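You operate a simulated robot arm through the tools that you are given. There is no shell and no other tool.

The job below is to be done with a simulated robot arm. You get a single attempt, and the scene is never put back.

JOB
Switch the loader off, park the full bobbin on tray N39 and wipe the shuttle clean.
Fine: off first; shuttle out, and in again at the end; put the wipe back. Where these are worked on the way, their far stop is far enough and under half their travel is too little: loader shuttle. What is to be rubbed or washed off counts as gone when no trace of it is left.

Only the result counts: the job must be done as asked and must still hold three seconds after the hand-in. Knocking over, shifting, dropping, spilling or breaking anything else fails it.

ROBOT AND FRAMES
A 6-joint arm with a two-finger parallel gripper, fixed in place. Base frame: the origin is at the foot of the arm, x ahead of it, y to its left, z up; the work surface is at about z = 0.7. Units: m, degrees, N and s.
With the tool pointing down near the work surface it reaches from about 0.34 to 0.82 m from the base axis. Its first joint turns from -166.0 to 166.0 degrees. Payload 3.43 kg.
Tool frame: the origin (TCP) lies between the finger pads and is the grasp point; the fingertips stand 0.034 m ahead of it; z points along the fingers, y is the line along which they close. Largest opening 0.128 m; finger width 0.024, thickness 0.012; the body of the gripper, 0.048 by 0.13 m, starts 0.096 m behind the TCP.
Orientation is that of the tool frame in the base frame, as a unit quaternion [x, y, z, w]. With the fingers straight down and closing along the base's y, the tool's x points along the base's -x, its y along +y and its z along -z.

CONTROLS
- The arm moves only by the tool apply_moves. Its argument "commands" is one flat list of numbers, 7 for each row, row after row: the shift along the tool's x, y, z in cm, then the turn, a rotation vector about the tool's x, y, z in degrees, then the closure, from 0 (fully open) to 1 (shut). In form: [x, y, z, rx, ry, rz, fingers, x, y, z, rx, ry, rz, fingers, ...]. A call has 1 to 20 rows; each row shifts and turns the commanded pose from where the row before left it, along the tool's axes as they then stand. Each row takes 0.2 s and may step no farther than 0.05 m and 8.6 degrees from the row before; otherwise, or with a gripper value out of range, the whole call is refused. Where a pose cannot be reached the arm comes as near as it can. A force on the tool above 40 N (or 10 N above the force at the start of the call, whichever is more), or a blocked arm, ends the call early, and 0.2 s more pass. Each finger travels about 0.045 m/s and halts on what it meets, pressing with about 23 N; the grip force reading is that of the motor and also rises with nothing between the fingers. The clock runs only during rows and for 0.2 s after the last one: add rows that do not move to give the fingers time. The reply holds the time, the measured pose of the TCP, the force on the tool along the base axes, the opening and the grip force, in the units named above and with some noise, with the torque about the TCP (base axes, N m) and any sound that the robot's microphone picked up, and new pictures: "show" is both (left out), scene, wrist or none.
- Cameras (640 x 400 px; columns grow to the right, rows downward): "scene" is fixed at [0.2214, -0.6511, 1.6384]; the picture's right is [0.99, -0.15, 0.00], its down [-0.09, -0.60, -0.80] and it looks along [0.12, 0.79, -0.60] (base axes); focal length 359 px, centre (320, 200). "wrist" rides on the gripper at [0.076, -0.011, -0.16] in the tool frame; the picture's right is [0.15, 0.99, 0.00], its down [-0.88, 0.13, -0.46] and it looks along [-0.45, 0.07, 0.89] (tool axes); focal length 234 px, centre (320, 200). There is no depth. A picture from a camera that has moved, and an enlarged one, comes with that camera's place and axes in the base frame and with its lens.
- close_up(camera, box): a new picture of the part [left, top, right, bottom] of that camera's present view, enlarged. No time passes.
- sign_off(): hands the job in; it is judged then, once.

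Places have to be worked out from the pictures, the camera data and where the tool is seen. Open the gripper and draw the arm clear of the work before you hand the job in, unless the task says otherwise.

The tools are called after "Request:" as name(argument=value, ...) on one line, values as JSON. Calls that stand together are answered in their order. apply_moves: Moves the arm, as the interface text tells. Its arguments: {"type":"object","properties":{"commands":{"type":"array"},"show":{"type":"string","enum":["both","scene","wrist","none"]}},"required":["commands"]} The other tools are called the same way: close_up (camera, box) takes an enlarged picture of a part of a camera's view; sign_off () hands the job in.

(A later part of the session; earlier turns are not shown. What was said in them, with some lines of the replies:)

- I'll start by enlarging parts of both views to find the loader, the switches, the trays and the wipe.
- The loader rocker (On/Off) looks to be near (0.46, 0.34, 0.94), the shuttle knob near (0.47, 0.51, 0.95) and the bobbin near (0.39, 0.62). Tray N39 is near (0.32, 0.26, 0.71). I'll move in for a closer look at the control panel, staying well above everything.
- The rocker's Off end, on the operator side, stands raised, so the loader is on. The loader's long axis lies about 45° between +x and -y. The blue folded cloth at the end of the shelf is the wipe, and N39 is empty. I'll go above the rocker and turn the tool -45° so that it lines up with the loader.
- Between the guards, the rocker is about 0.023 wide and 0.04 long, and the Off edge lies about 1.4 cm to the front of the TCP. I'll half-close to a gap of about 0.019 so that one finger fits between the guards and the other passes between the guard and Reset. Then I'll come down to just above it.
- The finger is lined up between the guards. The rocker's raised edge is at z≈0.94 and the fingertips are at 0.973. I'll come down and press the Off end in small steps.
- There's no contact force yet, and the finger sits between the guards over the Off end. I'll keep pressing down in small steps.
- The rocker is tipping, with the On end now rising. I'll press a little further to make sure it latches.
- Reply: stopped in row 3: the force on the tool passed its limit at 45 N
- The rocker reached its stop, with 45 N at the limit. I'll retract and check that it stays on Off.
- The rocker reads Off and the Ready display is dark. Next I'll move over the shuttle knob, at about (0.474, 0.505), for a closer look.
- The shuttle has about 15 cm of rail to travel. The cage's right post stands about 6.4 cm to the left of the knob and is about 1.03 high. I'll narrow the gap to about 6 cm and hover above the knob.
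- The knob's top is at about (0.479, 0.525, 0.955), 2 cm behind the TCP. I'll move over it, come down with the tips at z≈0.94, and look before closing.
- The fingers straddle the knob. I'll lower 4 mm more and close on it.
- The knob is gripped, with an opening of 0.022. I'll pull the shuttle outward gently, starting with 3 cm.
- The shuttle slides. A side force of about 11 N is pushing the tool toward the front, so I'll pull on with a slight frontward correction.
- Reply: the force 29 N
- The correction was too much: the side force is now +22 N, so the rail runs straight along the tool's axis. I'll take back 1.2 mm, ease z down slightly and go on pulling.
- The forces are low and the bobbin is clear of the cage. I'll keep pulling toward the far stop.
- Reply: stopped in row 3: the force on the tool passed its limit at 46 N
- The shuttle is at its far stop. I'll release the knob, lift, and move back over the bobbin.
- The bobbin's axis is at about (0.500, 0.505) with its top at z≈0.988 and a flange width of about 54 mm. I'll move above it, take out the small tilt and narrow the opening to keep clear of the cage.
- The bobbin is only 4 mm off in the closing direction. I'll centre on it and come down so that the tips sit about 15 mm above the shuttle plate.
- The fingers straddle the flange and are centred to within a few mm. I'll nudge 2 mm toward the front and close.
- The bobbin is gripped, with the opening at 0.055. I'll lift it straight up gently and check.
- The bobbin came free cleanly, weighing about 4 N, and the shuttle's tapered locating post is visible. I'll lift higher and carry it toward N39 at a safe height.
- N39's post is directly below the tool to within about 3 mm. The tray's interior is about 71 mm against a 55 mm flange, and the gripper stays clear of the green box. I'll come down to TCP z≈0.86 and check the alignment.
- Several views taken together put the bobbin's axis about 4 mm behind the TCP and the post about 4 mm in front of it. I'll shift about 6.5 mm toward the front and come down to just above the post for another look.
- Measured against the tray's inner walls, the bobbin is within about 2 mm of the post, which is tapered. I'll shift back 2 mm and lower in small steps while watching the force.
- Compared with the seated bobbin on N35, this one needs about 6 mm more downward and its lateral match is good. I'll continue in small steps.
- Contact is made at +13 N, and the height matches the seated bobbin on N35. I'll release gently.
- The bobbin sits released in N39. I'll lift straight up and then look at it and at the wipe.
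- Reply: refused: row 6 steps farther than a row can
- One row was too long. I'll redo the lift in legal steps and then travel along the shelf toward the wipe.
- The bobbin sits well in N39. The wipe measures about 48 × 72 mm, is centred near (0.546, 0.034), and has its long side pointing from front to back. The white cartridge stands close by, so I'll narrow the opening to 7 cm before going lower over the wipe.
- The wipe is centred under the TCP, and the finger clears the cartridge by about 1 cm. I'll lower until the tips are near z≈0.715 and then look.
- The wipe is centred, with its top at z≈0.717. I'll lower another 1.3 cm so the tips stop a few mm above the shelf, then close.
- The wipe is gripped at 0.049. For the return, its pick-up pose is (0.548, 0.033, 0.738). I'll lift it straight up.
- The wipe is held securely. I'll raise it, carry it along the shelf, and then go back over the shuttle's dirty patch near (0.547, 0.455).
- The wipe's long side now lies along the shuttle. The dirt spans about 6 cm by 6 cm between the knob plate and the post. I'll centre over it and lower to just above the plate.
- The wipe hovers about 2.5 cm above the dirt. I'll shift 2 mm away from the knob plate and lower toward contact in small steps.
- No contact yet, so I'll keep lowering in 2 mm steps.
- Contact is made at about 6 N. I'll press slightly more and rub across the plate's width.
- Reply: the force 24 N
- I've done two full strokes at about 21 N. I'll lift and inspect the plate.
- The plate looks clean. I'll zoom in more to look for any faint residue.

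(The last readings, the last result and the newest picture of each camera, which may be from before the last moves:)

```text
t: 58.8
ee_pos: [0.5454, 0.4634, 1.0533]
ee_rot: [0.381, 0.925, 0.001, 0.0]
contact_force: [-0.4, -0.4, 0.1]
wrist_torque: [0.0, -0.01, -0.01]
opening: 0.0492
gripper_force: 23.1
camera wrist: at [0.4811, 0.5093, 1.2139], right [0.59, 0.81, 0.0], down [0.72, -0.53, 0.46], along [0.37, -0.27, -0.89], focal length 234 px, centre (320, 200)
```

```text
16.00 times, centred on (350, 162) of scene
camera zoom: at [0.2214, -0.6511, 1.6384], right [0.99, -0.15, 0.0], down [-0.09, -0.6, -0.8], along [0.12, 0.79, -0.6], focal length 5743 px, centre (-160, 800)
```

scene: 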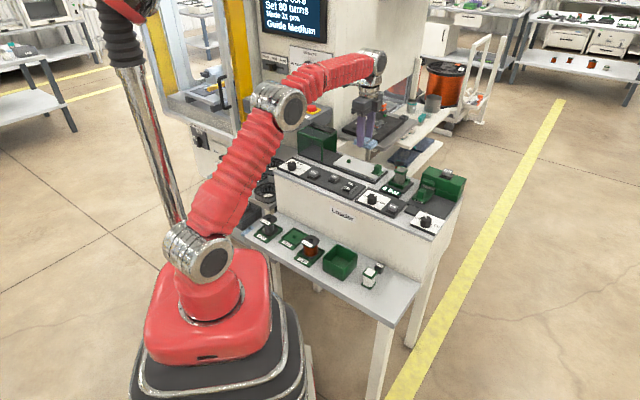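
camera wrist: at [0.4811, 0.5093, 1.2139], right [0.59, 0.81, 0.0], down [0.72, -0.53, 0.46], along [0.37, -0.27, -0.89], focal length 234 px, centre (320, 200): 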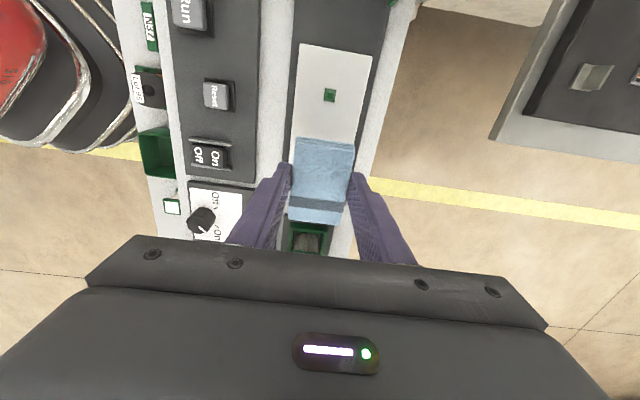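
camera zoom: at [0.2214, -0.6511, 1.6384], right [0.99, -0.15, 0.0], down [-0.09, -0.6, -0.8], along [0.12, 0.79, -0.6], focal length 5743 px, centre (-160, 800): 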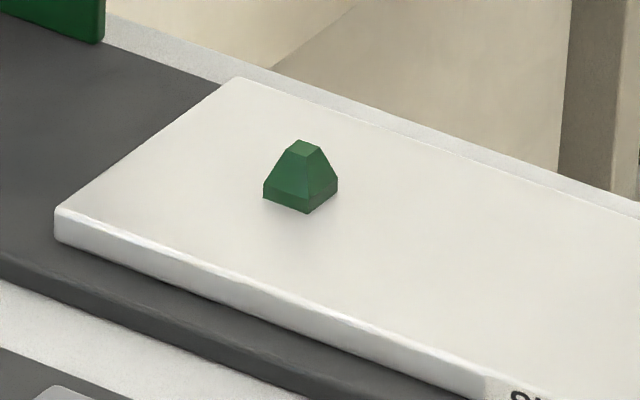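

No residue shows. For certainty I'll do one more lighter pass with slightly wider coverage before returning the wipe.

Request:
apply_moves(commands=[-0.1, 0, 4, 0, 0, 0, 1, 0, 0, 4, 0, 0, 0, 1, 0, 0, 1.2, 0, 0, 0, 1, 0, 0, 0.2, 0, 0, 0, 1, 0, 0, 0.18, 0, 0, 0, 1], show="none")

```text
t: 60.0
ee_pos: [0.5451, 0.4616, 0.9597]
ee_rot: [0.381, 0.925, 0.001, 0.001]
contact_force: [0.1, 0.7, -0.2]
wrist_torque: [0.01, -0.01, -0.01]
opening: 0.0486
gripper_force: 23.3
```

Request:
apply_moves(commands=[0, 0, 0.2, 0, 0, 0, 1, 0, 0, 0.1, 0, 0, 0, 1], show="none")

```text
t: 60.6
ee_pos: [0.5469, 0.4611, 0.957]
ee_rot: [0.381, 0.925, 0.001, 0.001]
contact_force: [-0.2, -0.2, -0.4]
wrist_torque: [-0.01, 0.01, -0.02]
opening: 0.049
gripper_force: 22.8
```

The wipe has shifted up slightly in the grip. I'll lower 1 mm more to make contact.

Request:
apply_moves(commands=[0, 0, 0.1, 0, 0, 0, 1, 0, 0, 0.06, 0, 0, 0, 1], show="none")

```text
t: 61.2
ee_pos: [0.546, 0.4604, 0.9565]
ee_rot: [0.381, 0.925, 0.002, 0.003]
contact_force: [2.6, 2.1, 6.4]
wrist_torque: [-0.03, 0.06, 0.02]
opening: 0.0488
gripper_force: 22.8
```

Contact is light at 6 N. I'll rub with wide strokes and also shift along the shuttle.

Request:
apply_moves(commands=[0, 0.9, 0, 0, 0, 0, 1, 0, 0.9, 0, 0, 0, 0, 1, 0, -0.9, 0, 0, 0, 0, 1, 0, -0.9, 0, 0, 0, 0, 1, 0, -0.9, 0, 0, 0, 0, 1, 0, -0.9, 0, 0, 0, 0, 1, 0.8, 0, 0, 0, 0, 0, 1, 0, 0.9, 0, 0, 0, 0, 1, 0, 0.9, 0, 0, 0, 0, 1, 0, 0.9, 0, 0, 0, 0, 1, 0, 0.9, 0, 0, 0, 0, 1, 0, -0.9, 0, 0, 0, 0, 1, 0, -0.9, 0, 0, 0, 0, 1, -0.8, 0, 0, 0, 0, 0, 1], show="none")

Request:
apply_moves(commands=[0, 0, -2, 0, 0, 0, 1, 0, 0, -4, 0, 0, 0, 1, 0, 0, -4, 0, 0, 0, 1, 0, 0, -4, 0, 0, 0, 1, 0, 0, -2, 0, 0, 0, 1])

Request:
close_up(camera="scene", box=[332, 148, 388, 183])

Request:
close_up(camera="wrist", box=[200, 60, 440, 260])

```text
t: 64.2
ee_pos: [0.5473, 0.46, 0.9562]
ee_rot: [0.381, 0.924, 0.002, 0.003]
contact_force: [4.7, 2.5, 9.1]
wrist_torque: [0.05, -0.06, -0.03]
opening: 0.0489
gripper_force: 23.3
```

```text
t: 65.4
ee_pos: [0.5453, 0.4598, 1.1146]
ee_rot: [0.38, 0.925, 0.002, 0.001]
contact_force: [-0.3, 1.1, -0.6]
wrist_torque: [0.01, 0.06, 0.03]
opening: 0.049
gripper_force: 22.6
camera wrist: at [0.4825, 0.5051, 1.2746], right [0.59, 0.81, 0.0], down [0.72, -0.53, 0.46], along [0.37, -0.27, -0.89], focal length 234 px, centre (320, 200)
```

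scene: 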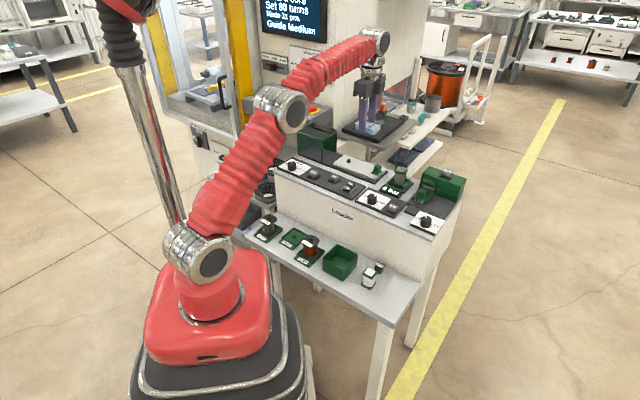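
wrist: 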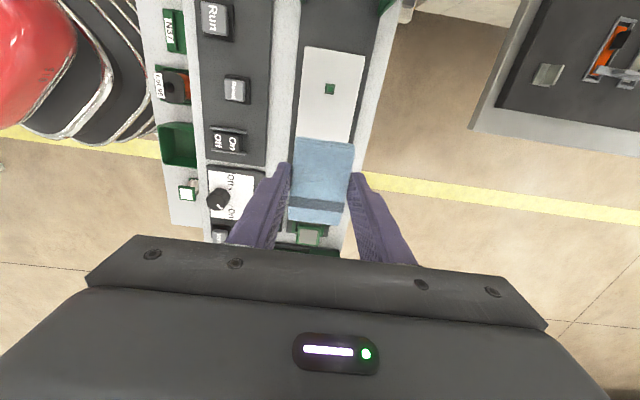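

```text
11.43 times, centred on (360, 166) of scene
camera zoom: at [0.2214, -0.6511, 1.6384], right [0.99, -0.15, 0.0], down [-0.09, -0.6, -0.8], along [0.12, 0.79, -0.6], focal length 4102 px, centre (-137, 594)
```

zoom: 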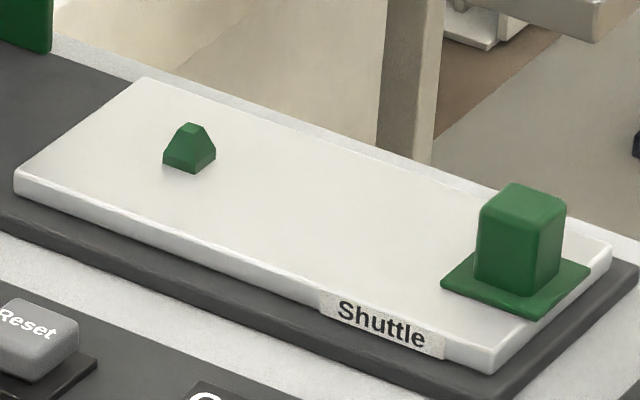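

```text
2.00 times, centred on (320, 160) of wrist
camera zoom: at [0.4825, 0.5051, 1.2746], right [0.59, 0.81, 0.0], down [0.72, -0.53, 0.46], along [0.37, -0.27, -0.89], focal length 468 px, centre (320, 280)
```

zoom: 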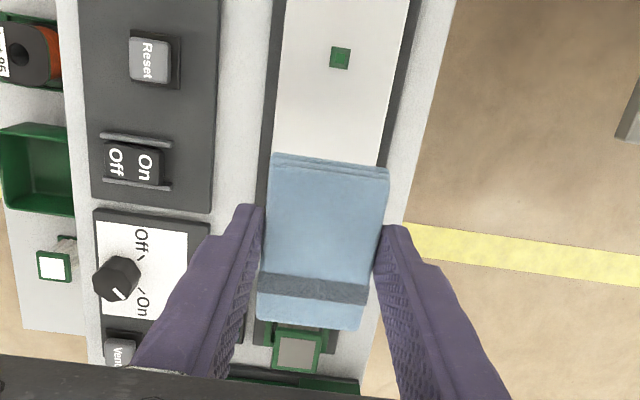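

The shuttle is clean. Next I'll turn back 90° and return along the same route to the wipe's spot.

Request:
apply_moves(commands=[0, 0, 0, 0, 0, -7.5, 1, 0, 0, 0, 0, 0, -7.5, 1, 0, 0, 0, 0, 0, -7.5, 1, 0, 0, 0, 0, 0, -7.5, 1, 0, 0, 0, 0, 0, -7.5, 1, 0, 0, 0, 0, 0, -7.5, 1, 0, 0, 0, 0, 0, -7.5, 1, 0, 0, 0, 0, 0, -7.5, 1, 0, 0, 0, 0, 0, -7.5, 1, 0, 0, 0, 0, 0, -7.5, 1, 0, 0, 0, 0, 0, -7.5, 1, 0, 0, 0, 0, 0, -7.5, 1], show="none")

Request:
apply_moves(commands=[4.28, 0, 0, 0, 0, 0, 1, 4.28, 0, 0, 0, 0, 0, 1, 4.28, 0, 0, 0, 0, 0, 1, 4.28, 0, 0, 0, 0, 0, 1, 4.28, 0, 0, 0, 0, 0, 1, 4.28, 0, 0, 0, 0, 0, 1, 4.28, 0, 0, 0, 0, 0, 1, 0, -4.3, 0, 0, 0, 0, 1, 0, -4.3, 0, 0, 0, 0, 1, 0, -4.3, 0, 0, 0, 0, 1, 0, -4.3, 0, 0, 0, 0, 1, 0, -4.3, 0, 0, 0, 0, 1, 0, -4.3, 0, 0, 0, 0, 1, 0, -4.3, 0, 0, 0, 0, 1, 0, 0, 0, 0, 0, 0, 1])

```text
t: 68.0
ee_pos: [0.5467, 0.4609, 1.1154]
ee_rot: [-0.386, 0.923, 0.0, 0.002]
contact_force: [-0.6, 0.1, 0.1]
wrist_torque: [-0.01, -0.01, 0.02]
opening: 0.0488
gripper_force: 22.8
```

```text
t: 71.2
ee_pos: [0.5487, 0.0348, 1.1122]
ee_rot: [-0.385, 0.923, 0.0, 0.002]
contact_force: [0.2, -0.9, -0.6]
wrist_torque: [-0.02, 0.01, -0.01]
opening: 0.0492
gripper_force: 23.2
camera wrist: at [0.5011, -0.0273, 1.2717], right [-0.81, 0.59, 0.0], down [0.53, 0.72, 0.46], along [0.27, 0.37, -0.89], focal length 234 px, centre (320, 200)
```

scene: 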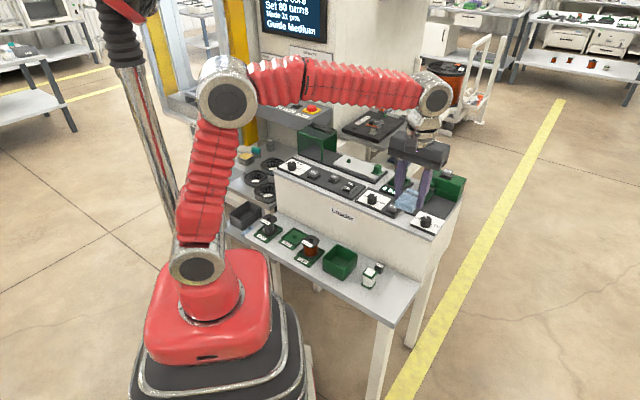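
wrist: 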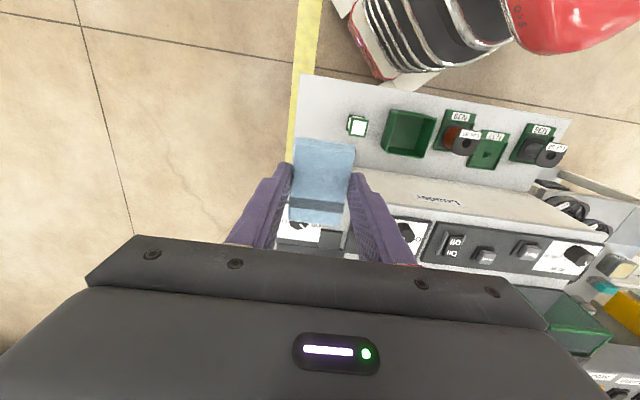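

I'm within 2 mm of the pick-up pose. I'll go down, keeping to the same vertical path.

Request:
apply_moves(commands=[0.16, -0.06, 4, 0, 0, 0, 1, 0, 0, 4, 0, 0, 0, 1, 0, 0, 4, 0, 0, 0, 1, 0, 0, 4, 0, 0, 0, 1, 0, 0, 4, 0, 0, 0, 1, 0, 0, 4, 0, 0, 0, 1, 0, 0, 4, 0, 0, 0, 1, 0, 0, 4, 0, 0, 0, 1, 0, 0, 3, 0, 0, 0, 1, 0, 0, 1, 0, 0, 0, 1, 0, 0, 0, 0, 0, 0, 1])

Request:
close_up(camera="scene", box=[350, 255, 430, 305])

```text
t: 73.6
ee_pos: [0.5494, 0.0357, 0.7526]
ee_rot: [-0.384, 0.923, 0.001, 0.002]
contact_force: [-0.5, -1.1, -0.5]
wrist_torque: [-0.01, -0.03, 0.04]
opening: 0.0485
gripper_force: 22.9
camera wrist: at [0.5019, -0.0265, 0.913], right [-0.81, 0.59, 0.0], down [0.53, 0.72, 0.46], along [0.27, 0.37, -0.89], focal length 234 px, centre (320, 200)
```

scene: 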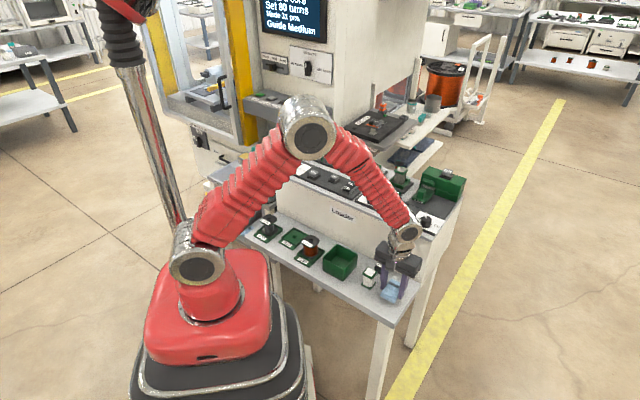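
wrist: 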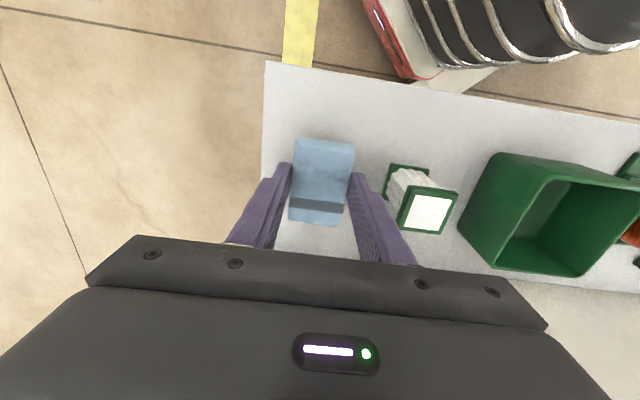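

```text
8.00 times, centred on (390, 280) of scene
camera zoom: at [0.2214, -0.6511, 1.6384], right [0.99, -0.15, 0.0], down [-0.09, -0.6, -0.8], along [0.12, 0.79, -0.6], focal length 2872 px, centre (-240, -440)
```

zoom: 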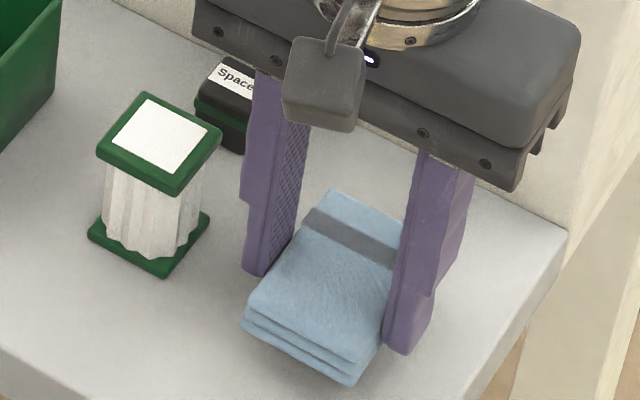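

I'll correct the last 2–3 mm sideways and lower until light contact.

Request:
apply_moves(commands=[0.25, -0.07, 0.5, 0, 0, 0, 1, 0, 0, 0.5, 0, 0, 0, 1, 0, 0, 0.3, 0, 0, 0, 1, 0, 0, 0.1, 0, 0, 0, 1], show="none")

```text
t: 74.6
ee_pos: [0.5478, 0.0326, 0.7395]
ee_rot: [-0.384, 0.923, -0.001, 0.002]
contact_force: [-0.2, -0.2, 0.1]
wrist_torque: [-0.01, 0.0, 0.02]
opening: 0.0488
gripper_force: 22.8
```

Request:
apply_moves(commands=[0, 0, 0.12, 0, 0, 0, 1, 0, 0, 0.1, 0, 0, 0, 1], show="none")

Request:
close_up(camera="scene", box=[350, 255, 430, 305])

```text
t: 75.2
ee_pos: [0.5486, 0.0341, 0.7385]
ee_rot: [-0.386, 0.923, 0.0, 0.001]
contact_force: [0.6, 0.4, 0.2]
wrist_torque: [-0.02, 0.0, -0.02]
opening: 0.0487
gripper_force: 23.1
```

```text
8.00 times, centred on (390, 280) of scene
camera zoom: at [0.2214, -0.6511, 1.6384], right [0.99, -0.15, 0.0], down [-0.09, -0.6, -0.8], along [0.12, 0.79, -0.6], focal length 2872 px, centre (-240, -440)
```

zoom: 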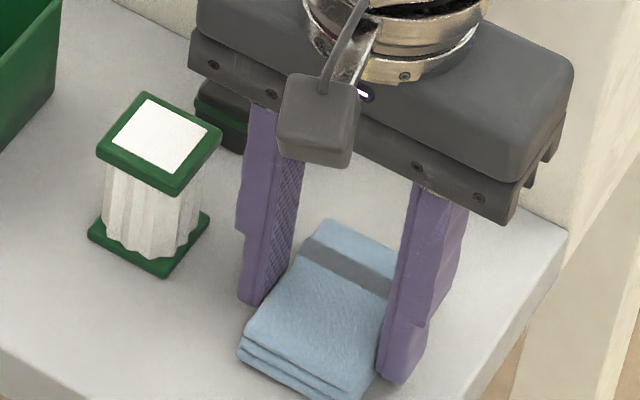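

Request:
apply_moves(commands=[0, 0, 0.12, 0, 0, 0, 1, 0, 0, 0.1, 0, 0, 0, 1], show="none")

```text
t: 75.8
ee_pos: [0.5482, 0.0328, 0.7376]
ee_rot: [-0.384, 0.923, 0.001, 0.002]
contact_force: [-1.6, 0.5, 6.6]
wrist_torque: [-0.08, 0.24, -0.06]
opening: 0.0487
gripper_force: 22.7
```

The wipe touches the shelf at 6.6 N, in its original pose. I'll release it and lift clear.

Request:
apply_moves(commands=[0, 0, 0, 0, 0, 0, 0.55, 0, 0, 0, 0, 0, 0, 0.48, 0, 0, 0, 0, 0, 0, 0.45, 0, 0, 0, 0, 0, 0, 0.45, 0, 0, -1, 0, 0, 0, 0.45, 0, 0, -3, 0, 0, 0, 0.45, 0, 0, -4, 0, 0, 0, 0.45, 0, 0, -4, 0, 0, 0, 0.45, 0, 0, -4, 0, 0, 0, 0.45, 0, 0, -4, 0, 0, 0, 0.45])

Request:
close_up(camera="scene", box=[350, 255, 430, 305])

```text
t: 78.0
ee_pos: [0.5485, 0.0315, 0.9355]
ee_rot: [-0.385, 0.923, 0.001, 0.001]
contact_force: [-0.6, 0.6, -0.2]
wrist_torque: [0.02, 0.03, 0.0]
opening: 0.0702
gripper_force: 0.1
camera wrist: at [0.5012, -0.0303, 1.095], right [-0.81, 0.59, 0.0], down [0.53, 0.72, 0.46], along [0.27, 0.37, -0.89], focal length 234 px, centre (320, 200)
```

scene: 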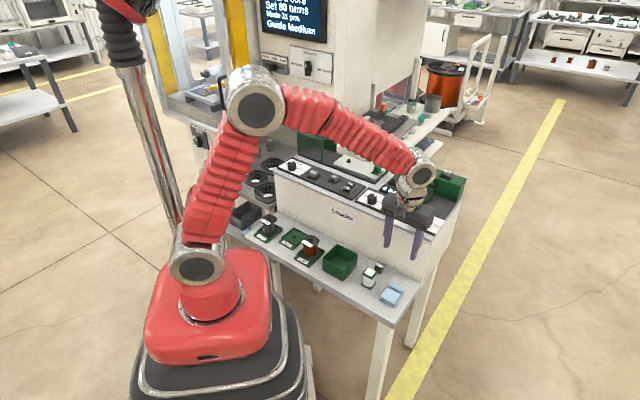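
wrist: 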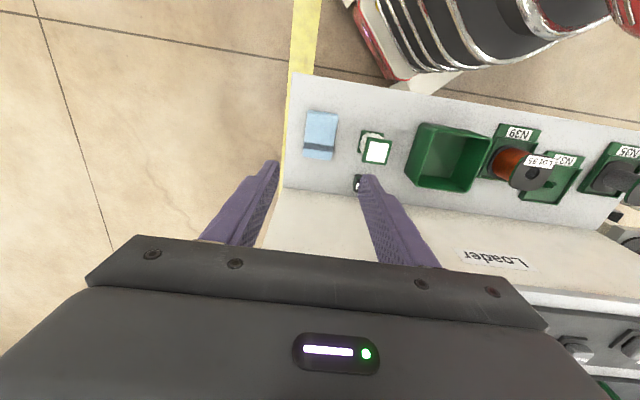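

```text
8.00 times, centred on (390, 280) of scene
camera zoom: at [0.2214, -0.6511, 1.6384], right [0.99, -0.15, 0.0], down [-0.09, -0.6, -0.8], along [0.12, 0.79, -0.6], focal length 2872 px, centre (-240, -440)
```

zoom: 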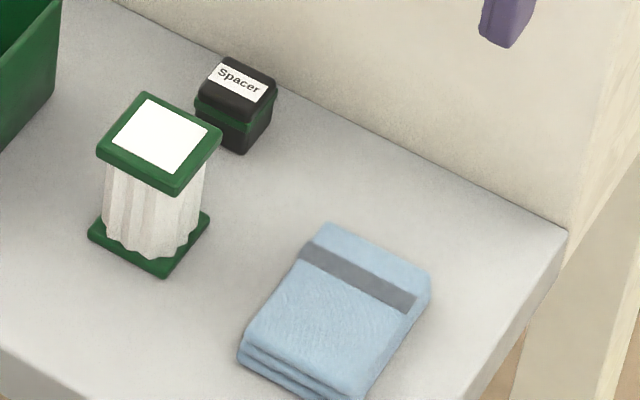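

The wipe is back in its original place. I'll return to above the knob, at TCP (0.5865, 0.4153), to push the shuttle back in.

Request:
apply_moves(commands=[0, 0, -4.6, 0, 0, 0, 0.55, 0, 0, -4.6, 0, 0, 0, 0.55, 0, 0, -4.6, 0, 0, 0, 0.55, 0, 0, -4.6, 0, 0, 0, 0.55, 0, 4.08, 0, 0, 0, 0, 0.55, 0, 4.08, 0, 0, 0, 0, 0.55, 0, 4.08, 0, 0, 0, 0, 0.55, 0, 4.08, 0, 0, 0, 0, 0.55, 0, 4.08, 0, 0, 0, 0, 0.55, 0, 4.08, 0, 0, 0, 0, 0.55, -4.26, 0, 0, 0, 0, 0, 0.55, -4.26, 0, 0, 0, 0, 0, 0.55, -4.26, 0, 0, 0, 0, 0, 0.55, -4.26, 0, 0, 0, 0, 0, 0.55, -4.26, 0, 0, 0, 0, 0, 0.55, -4.26, 0, 0, 0, 0, 0, 0.55, -4.26, 0, 0, 0, 0, 0, 0.55, 0, 0, 0, 0, 0, 0, 0.55])

Request:
close_up(camera="wrist", box=[220, 80, 480, 240])

```text
t: 81.8
ee_pos: [0.5844, 0.4148, 1.1199]
ee_rot: [-0.385, 0.923, 0.001, 0.002]
contact_force: [-0.8, -0.5, 0.0]
wrist_torque: [0.03, -0.01, 0.0]
opening: 0.0576
gripper_force: 0.0
camera wrist: at [0.5371, 0.3519, 1.2796], right [-0.81, 0.59, 0.0], down [0.53, 0.72, 0.46], along [0.27, 0.37, -0.89], focal length 234 px, centre (320, 200)
```

scene: 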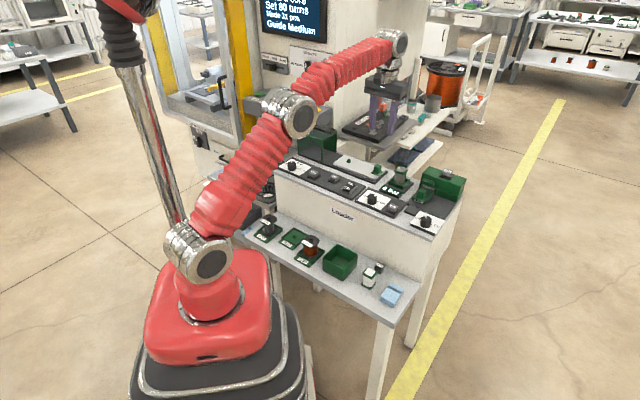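
wrist: 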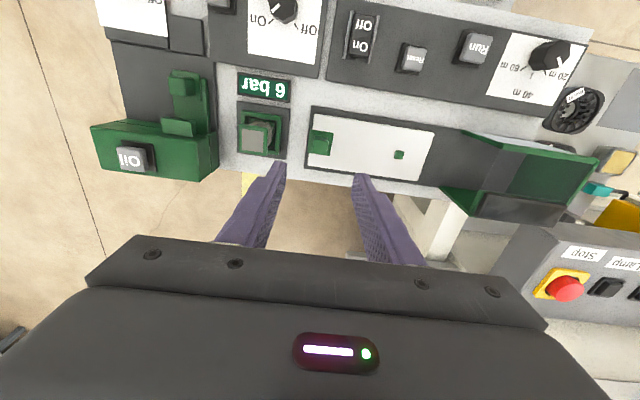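

```text
2.46 times, centred on (350, 160) of wrist
camera zoom: at [0.5371, 0.3519, 1.2796], right [-0.81, 0.59, 0.0], down [0.53, 0.72, 0.46], along [0.27, 0.37, -0.89], focal length 576 px, centre (246, 298)
```

zoom: 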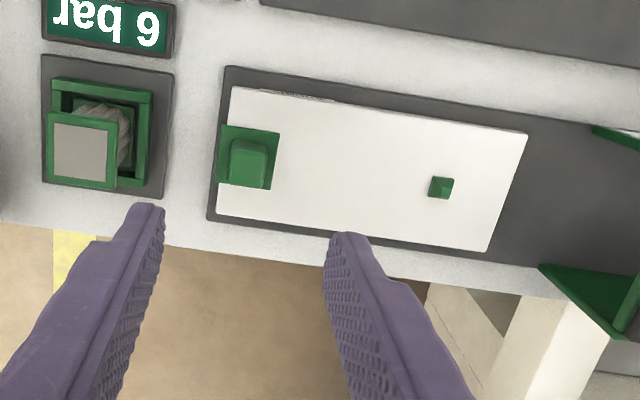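

The knob is beneath the gripper. I'll narrow the opening a little, come down around the knob, and check.

Request:
apply_moves(commands=[-0.3, 0.05, 3, 0, 0, 0, 0.6, 0, 0, 4, 0, 0, 0, 0.6, 0, 0, 3, 0, 0, 0, 0.6, 0, 0, 2, 0, 0, 0, 0.6, 0, 0, 1.5, 0, 0, 0, 0.6, 0, 0, 1, 0, 0, 0, 0.6])

Request:
close_up(camera="scene", box=[320, 130, 400, 180])

Request:
close_up(camera="wrist", box=[220, 100, 480, 260])

```text
t: 83.2
ee_pos: [0.5857, 0.4181, 0.9747]
ee_rot: [-0.384, 0.923, 0.0, 0.001]
contact_force: [-0.4, 0.0, -0.1]
wrist_torque: [-0.02, -0.03, 0.0]
opening: 0.0511
gripper_force: 0.0
camera wrist: at [0.5382, 0.3562, 1.1347], right [-0.81, 0.59, 0.0], down [0.53, 0.72, 0.46], along [0.27, 0.37, -0.89], focal length 234 px, centre (320, 200)
```

scene: 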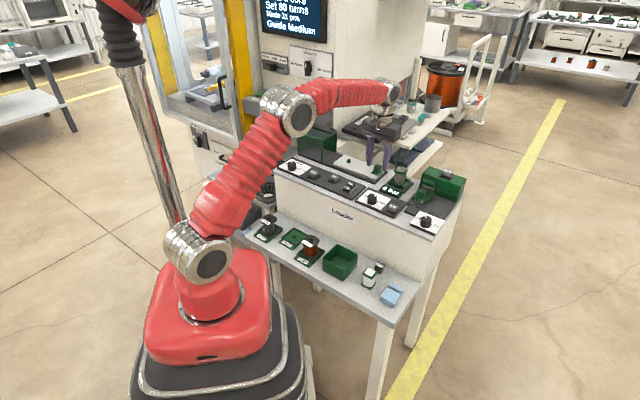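
wrist: 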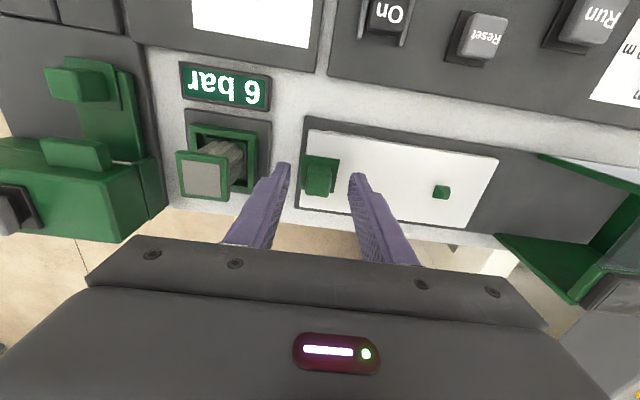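

```text
8.00 times, centred on (360, 155) of scene
camera zoom: at [0.2214, -0.6511, 1.6384], right [0.99, -0.15, 0.0], down [-0.09, -0.6, -0.8], along [0.12, 0.79, -0.6], focal length 2872 px, centre (0, 560)
```

zoom: 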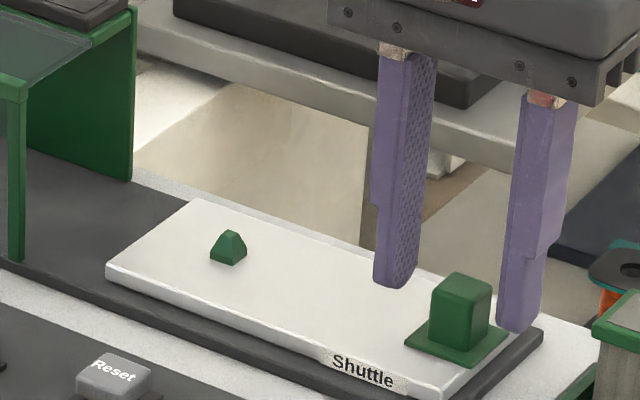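

```text
2.46 times, centred on (350, 180) of wrist
camera zoom: at [0.5382, 0.3562, 1.1347], right [-0.81, 0.59, 0.0], down [0.53, 0.72, 0.46], along [0.27, 0.37, -0.89], focal length 576 px, centre (246, 249)
```

zoom: 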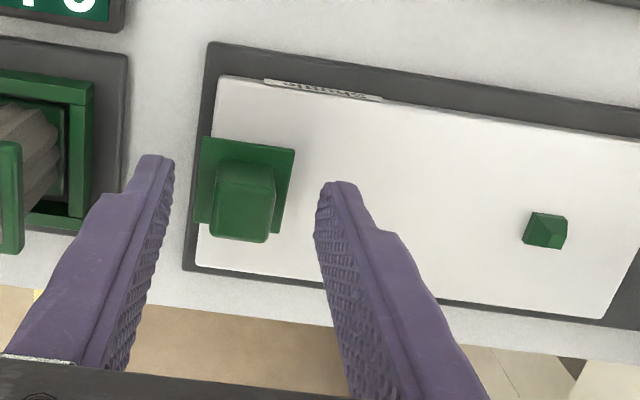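

The fingers straddle the knob. I'll close on it and start pushing the shuttle inward.

Request:
apply_moves(commands=[0.2, 0, 0.2, 0, 0, 0, 0.6, 0, 0, 0, 0, 0, 0, 1, 0, 0, 0, 0, 0, 0, 1, 0, 0, 0, 0, 0, 0, 1, 0, 0, 0, 0, 0, 0, 1, 0, 0.5, 0, 0, 0, 0, 1, 0, 1, 0, 0, 0, 0, 1, 0, 1, 0, 0, 0, 0, 1, 0, 0.5, 0, 0, 0, 0, 1], show="none")

```text
t: 85.2
ee_pos: [0.5635, 0.4384, 0.9727]
ee_rot: [-0.385, 0.923, 0.001, 0.002]
contact_force: [2.4, 1.4, -0.5]
wrist_torque: [0.31, 0.16, -0.71]
opening: 0.0218
gripper_force: 44.8
```

The shuttle moves with low forces, so I'll continue inward.

Request:
apply_moves(commands=[0, 1, 0, 0, 0, 0, 1, 0, 1, 0, 0, 0, 0, 1, 0, 1, 0, 0, 0, 0, 1, 0, 1, 0, 0, 0, 0, 1, 0, 1, 0, 0, 0, 0, 1])

Request:
close_up(camera="scene", box=[290, 120, 390, 182])

```text
t: 86.4
ee_pos: [0.5253, 0.4747, 0.9734]
ee_rot: [-0.385, 0.923, 0.001, 0.001]
contact_force: [0.7, 1.9, -2.3]
wrist_torque: [0.51, -0.32, -0.63]
opening: 0.0216
gripper_force: 45.4
camera wrist: at [0.479, 0.413, 1.1337], right [-0.81, 0.59, 0.0], down [0.53, 0.72, 0.46], along [0.27, 0.37, -0.89], focal length 234 px, centre (320, 200)
```

scene: 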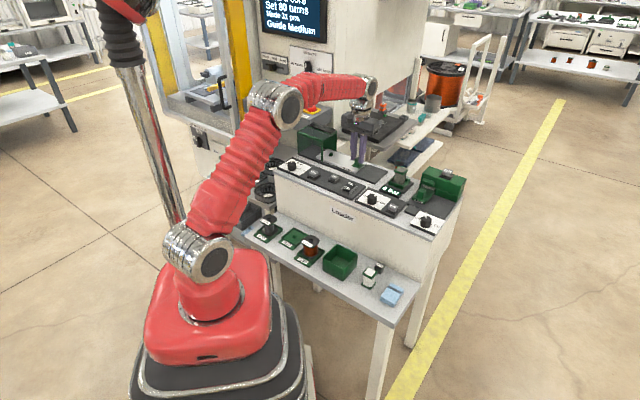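
wrist: 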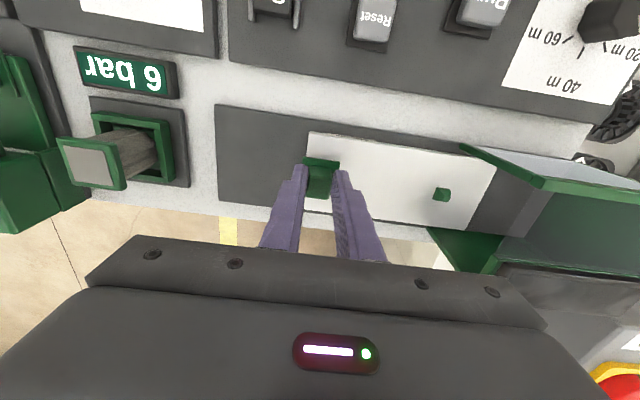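

```text
6.40 times, centred on (340, 151) of scene
camera zoom: at [0.2214, -0.6511, 1.6384], right [0.99, -0.15, 0.0], down [-0.09, -0.6, -0.8], along [0.12, 0.79, -0.6], focal length 2297 px, centre (192, 514)
```

zoom: 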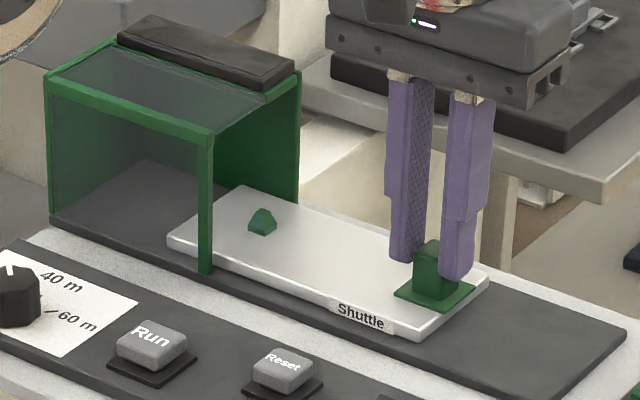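

About 6.5 cm remain. I'll push on toward the inner stop.

Request:
apply_moves(commands=[0, 1, 0, 0, 0, 0, 1, 0, 1, 0, 0, 0, 0, 1, 0, 1, 0, 0, 0, 0, 1, 0, 1, 0, 0, 0, 0, 1, 0, 1, 0, 0, 0, 0, 1, 0, 0.7, 0, 0, 0, 0, 1, 0, 0.4, 0, 0, 0, 0, 1])

Request:
close_up(camera="scene", box=[290, 120, 390, 182])

```text
t: 88.0
ee_pos: [0.4839, 0.517, 0.9742]
ee_rot: [-0.385, 0.923, 0.001, 0.003]
contact_force: [8.7, 7.2, 6.7]
wrist_torque: [0.99, -0.57, -0.75]
opening: 0.0215
gripper_force: 45.0
camera wrist: at [0.4363, 0.4547, 1.1334], right [-0.81, 0.59, 0.0], down [0.53, 0.72, 0.46], along [0.27, 0.37, -0.89], focal length 234 px, centre (320, 200)
```

scene: 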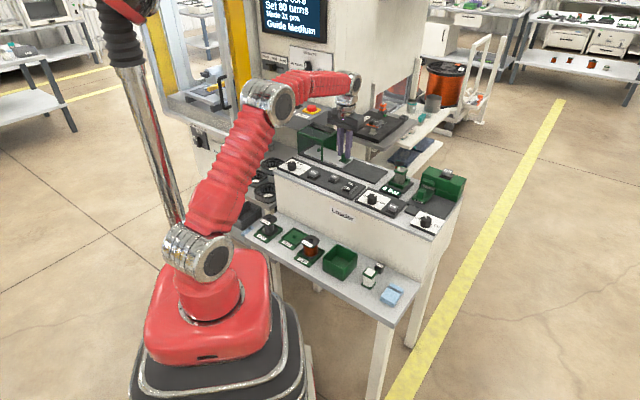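
wrist: 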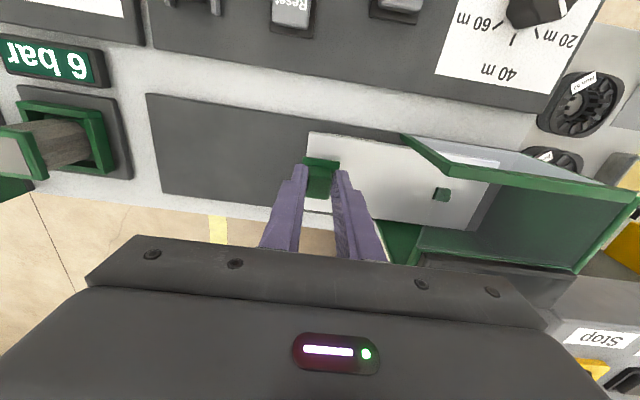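

```text
6.40 times, centred on (340, 151) of scene
camera zoom: at [0.2214, -0.6511, 1.6384], right [0.99, -0.15, 0.0], down [-0.09, -0.6, -0.8], along [0.12, 0.79, -0.6], focal length 2297 px, centre (192, 514)
```

zoom: 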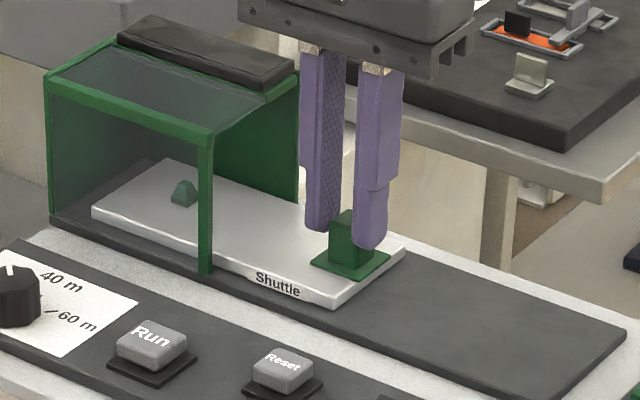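

About 6 mm remain. I'll push on in small steps until the stop is felt.

Request:
apply_moves(commands=[-0.05, 0.3, 0, 0, 0, 0, 1, 0, 0.3, 0, 0, 0, 0, 1, 0, 0.3, 0, 0, 0, 0, 1, 0, 0.3, 0, 0, 0, 0, 1, 0, 0.3, 0, 0, 0, 0, 1])

Request:
close_up(camera="scene", box=[290, 120, 390, 182])

```text
t: 89.1
ee_pos: [0.4788, 0.5219, 0.9736]
ee_rot: [-0.383, 0.924, -0.003, 0.003]
contact_force: [4.9, -3.6, -2.5]
wrist_torque: [-0.21, 0.15, -0.01]
opening: 0.0219
gripper_force: 44.9
stopped in row 5: the force on the tool passed its limit at 44 N (the readings are from after the stop); the commanded pose is now the measured one
camera wrist: at [0.4306, 0.4611, 1.1336], right [-0.8, 0.6, -0.01], down [0.53, 0.72, 0.46], along [0.28, 0.36, -0.89], focal length 234 px, centre (320, 200)
```

scene: 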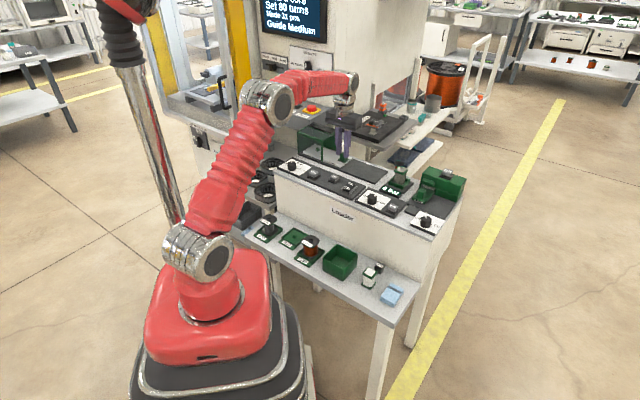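
wrist: 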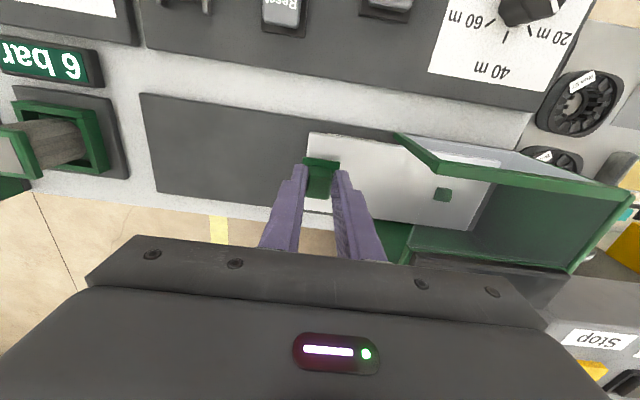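

```text
6.40 times, centred on (340, 151) of scene
camera zoom: at [0.2214, -0.6511, 1.6384], right [0.99, -0.15, 0.0], down [-0.09, -0.6, -0.8], along [0.12, 0.79, -0.6], focal length 2297 px, centre (192, 514)
```

zoom: 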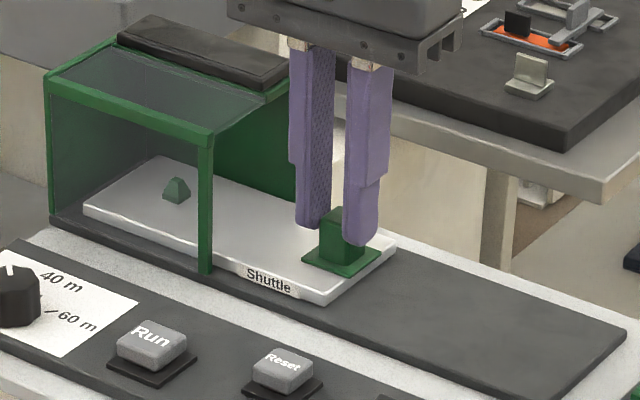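

The shuttle is fully in against its stop. I'll release the knob gently, lift straight up and draw the arm clear.

Request:
apply_moves(commands=[0, 0, 0, 0, 0, 0, 0.7, 0, 0, 0, 0, 0, 0, 0.6, 0, 0, 0, 0, 0, 0, 0.6, 0, 0, -2, 0, 0, 0, 0.6, 0, 0, -4, 0, 0, 0, 0.6, 0, 0, -4, 0, 0, 0, 0.6, 0, 0, -4, 0, 0, 0, 0.6, 0, 0, -4, 0, 0, 0, 0.6, 3, -2, -3, 0, 0, 0, 0.4, 4, -2, -2, 0, 0, 0, 0.2, 4, -2, -2, 0, 0, 0, 0, 4, 0, -2, 0, 0, 0, 0, 0, 0, 0, 0, 0, 0, 0])

Request:
close_up(camera="scene", box=[280, 110, 400, 200])

Request:
close_up(camera="scene", box=[240, 200, 420, 312])

Request:
close_up(camera="wrist", box=[200, 60, 500, 250])

```text
t: 91.9
ee_pos: [0.4136, 0.3761, 1.243]
ee_rot: [-0.384, 0.923, -0.003, 0.003]
contact_force: [0.8, -0.6, 0.2]
wrist_torque: [-0.01, 0.0, -0.04]
opening: 0.128
gripper_force: 0.0
camera wrist: at [0.3649, 0.3142, 1.4029], right [-0.8, 0.59, -0.01], down [0.53, 0.72, 0.46], along [0.28, 0.36, -0.89], focal length 234 px, centre (320, 200)
```

scene: 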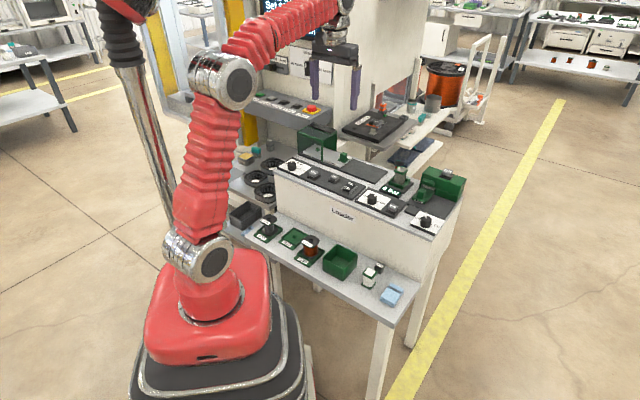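
wrist: 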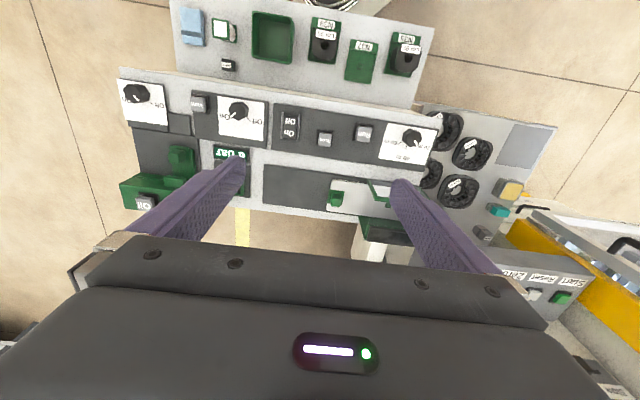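

```text
4.44 times, centred on (340, 155) of scene
camera zoom: at [0.2214, -0.6511, 1.6384], right [0.99, -0.15, 0.0], down [-0.09, -0.6, -0.8], along [0.12, 0.79, -0.6], focal length 1595 px, centre (231, 400)
```

zoom: 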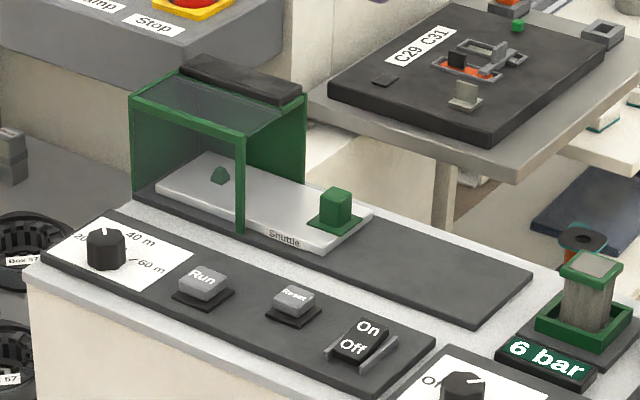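

```text
3.56 times, centred on (330, 256) of scene
camera zoom: at [0.2214, -0.6511, 1.6384], right [0.99, -0.15, 0.0], down [-0.09, -0.6, -0.8], along [0.12, 0.79, -0.6], focal length 1276 px, centre (284, 1)
```

zoom: 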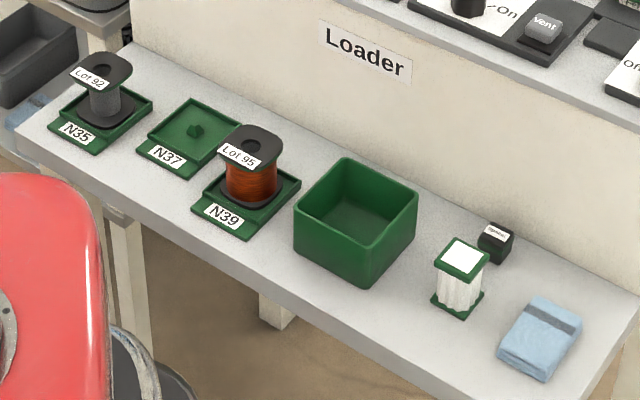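

```text
2.11 times, centred on (350, 155) of wrist
camera zoom: at [0.3649, 0.3142, 1.4029], right [-0.8, 0.59, -0.01], down [0.53, 0.72, 0.46], along [0.28, 0.36, -0.89], focal length 493 px, centre (257, 295)
```

zoom: 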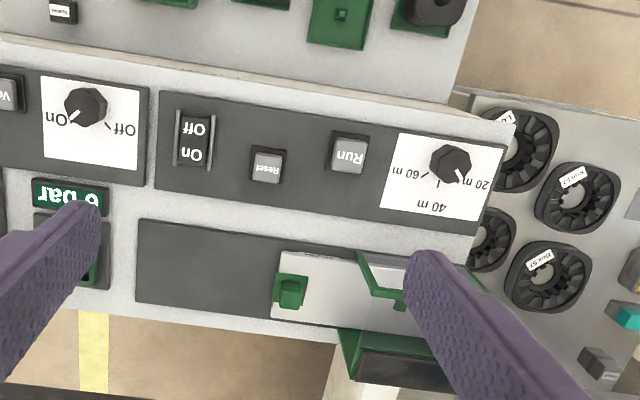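

All the parts of the job check out in the latest pictures. The rocker is on Off with the display dark, and the clean shuttle is fully in. Lot 95 sits on N39, the wipe is back in its place, and the gripper is open and clear. I'll hand the job in.

Request:
sign_off()

```text
The job is handed in.
```

The job is done and handed in. I don't have the judge's verdict.

- **Loader:** it was switched off first. The rocker is on Off and the Ready display is dark.
- **Bobbin:** the full bobbin (Lot 95) sits on tray N39, released and seated like the one on N35.
- **Shuttle:** I pulled it out to its far stop, then wiped it in two passes. No trace of dirt shows in the close-ups. It is pushed back in to its inner stop.
- **Wipe:** it is back on the shelf, within a couple of millimetres of where I picked it up.

Nothing else was knocked, shifted or dropped that I could see. The gripper is open and the arm is clear of the work.
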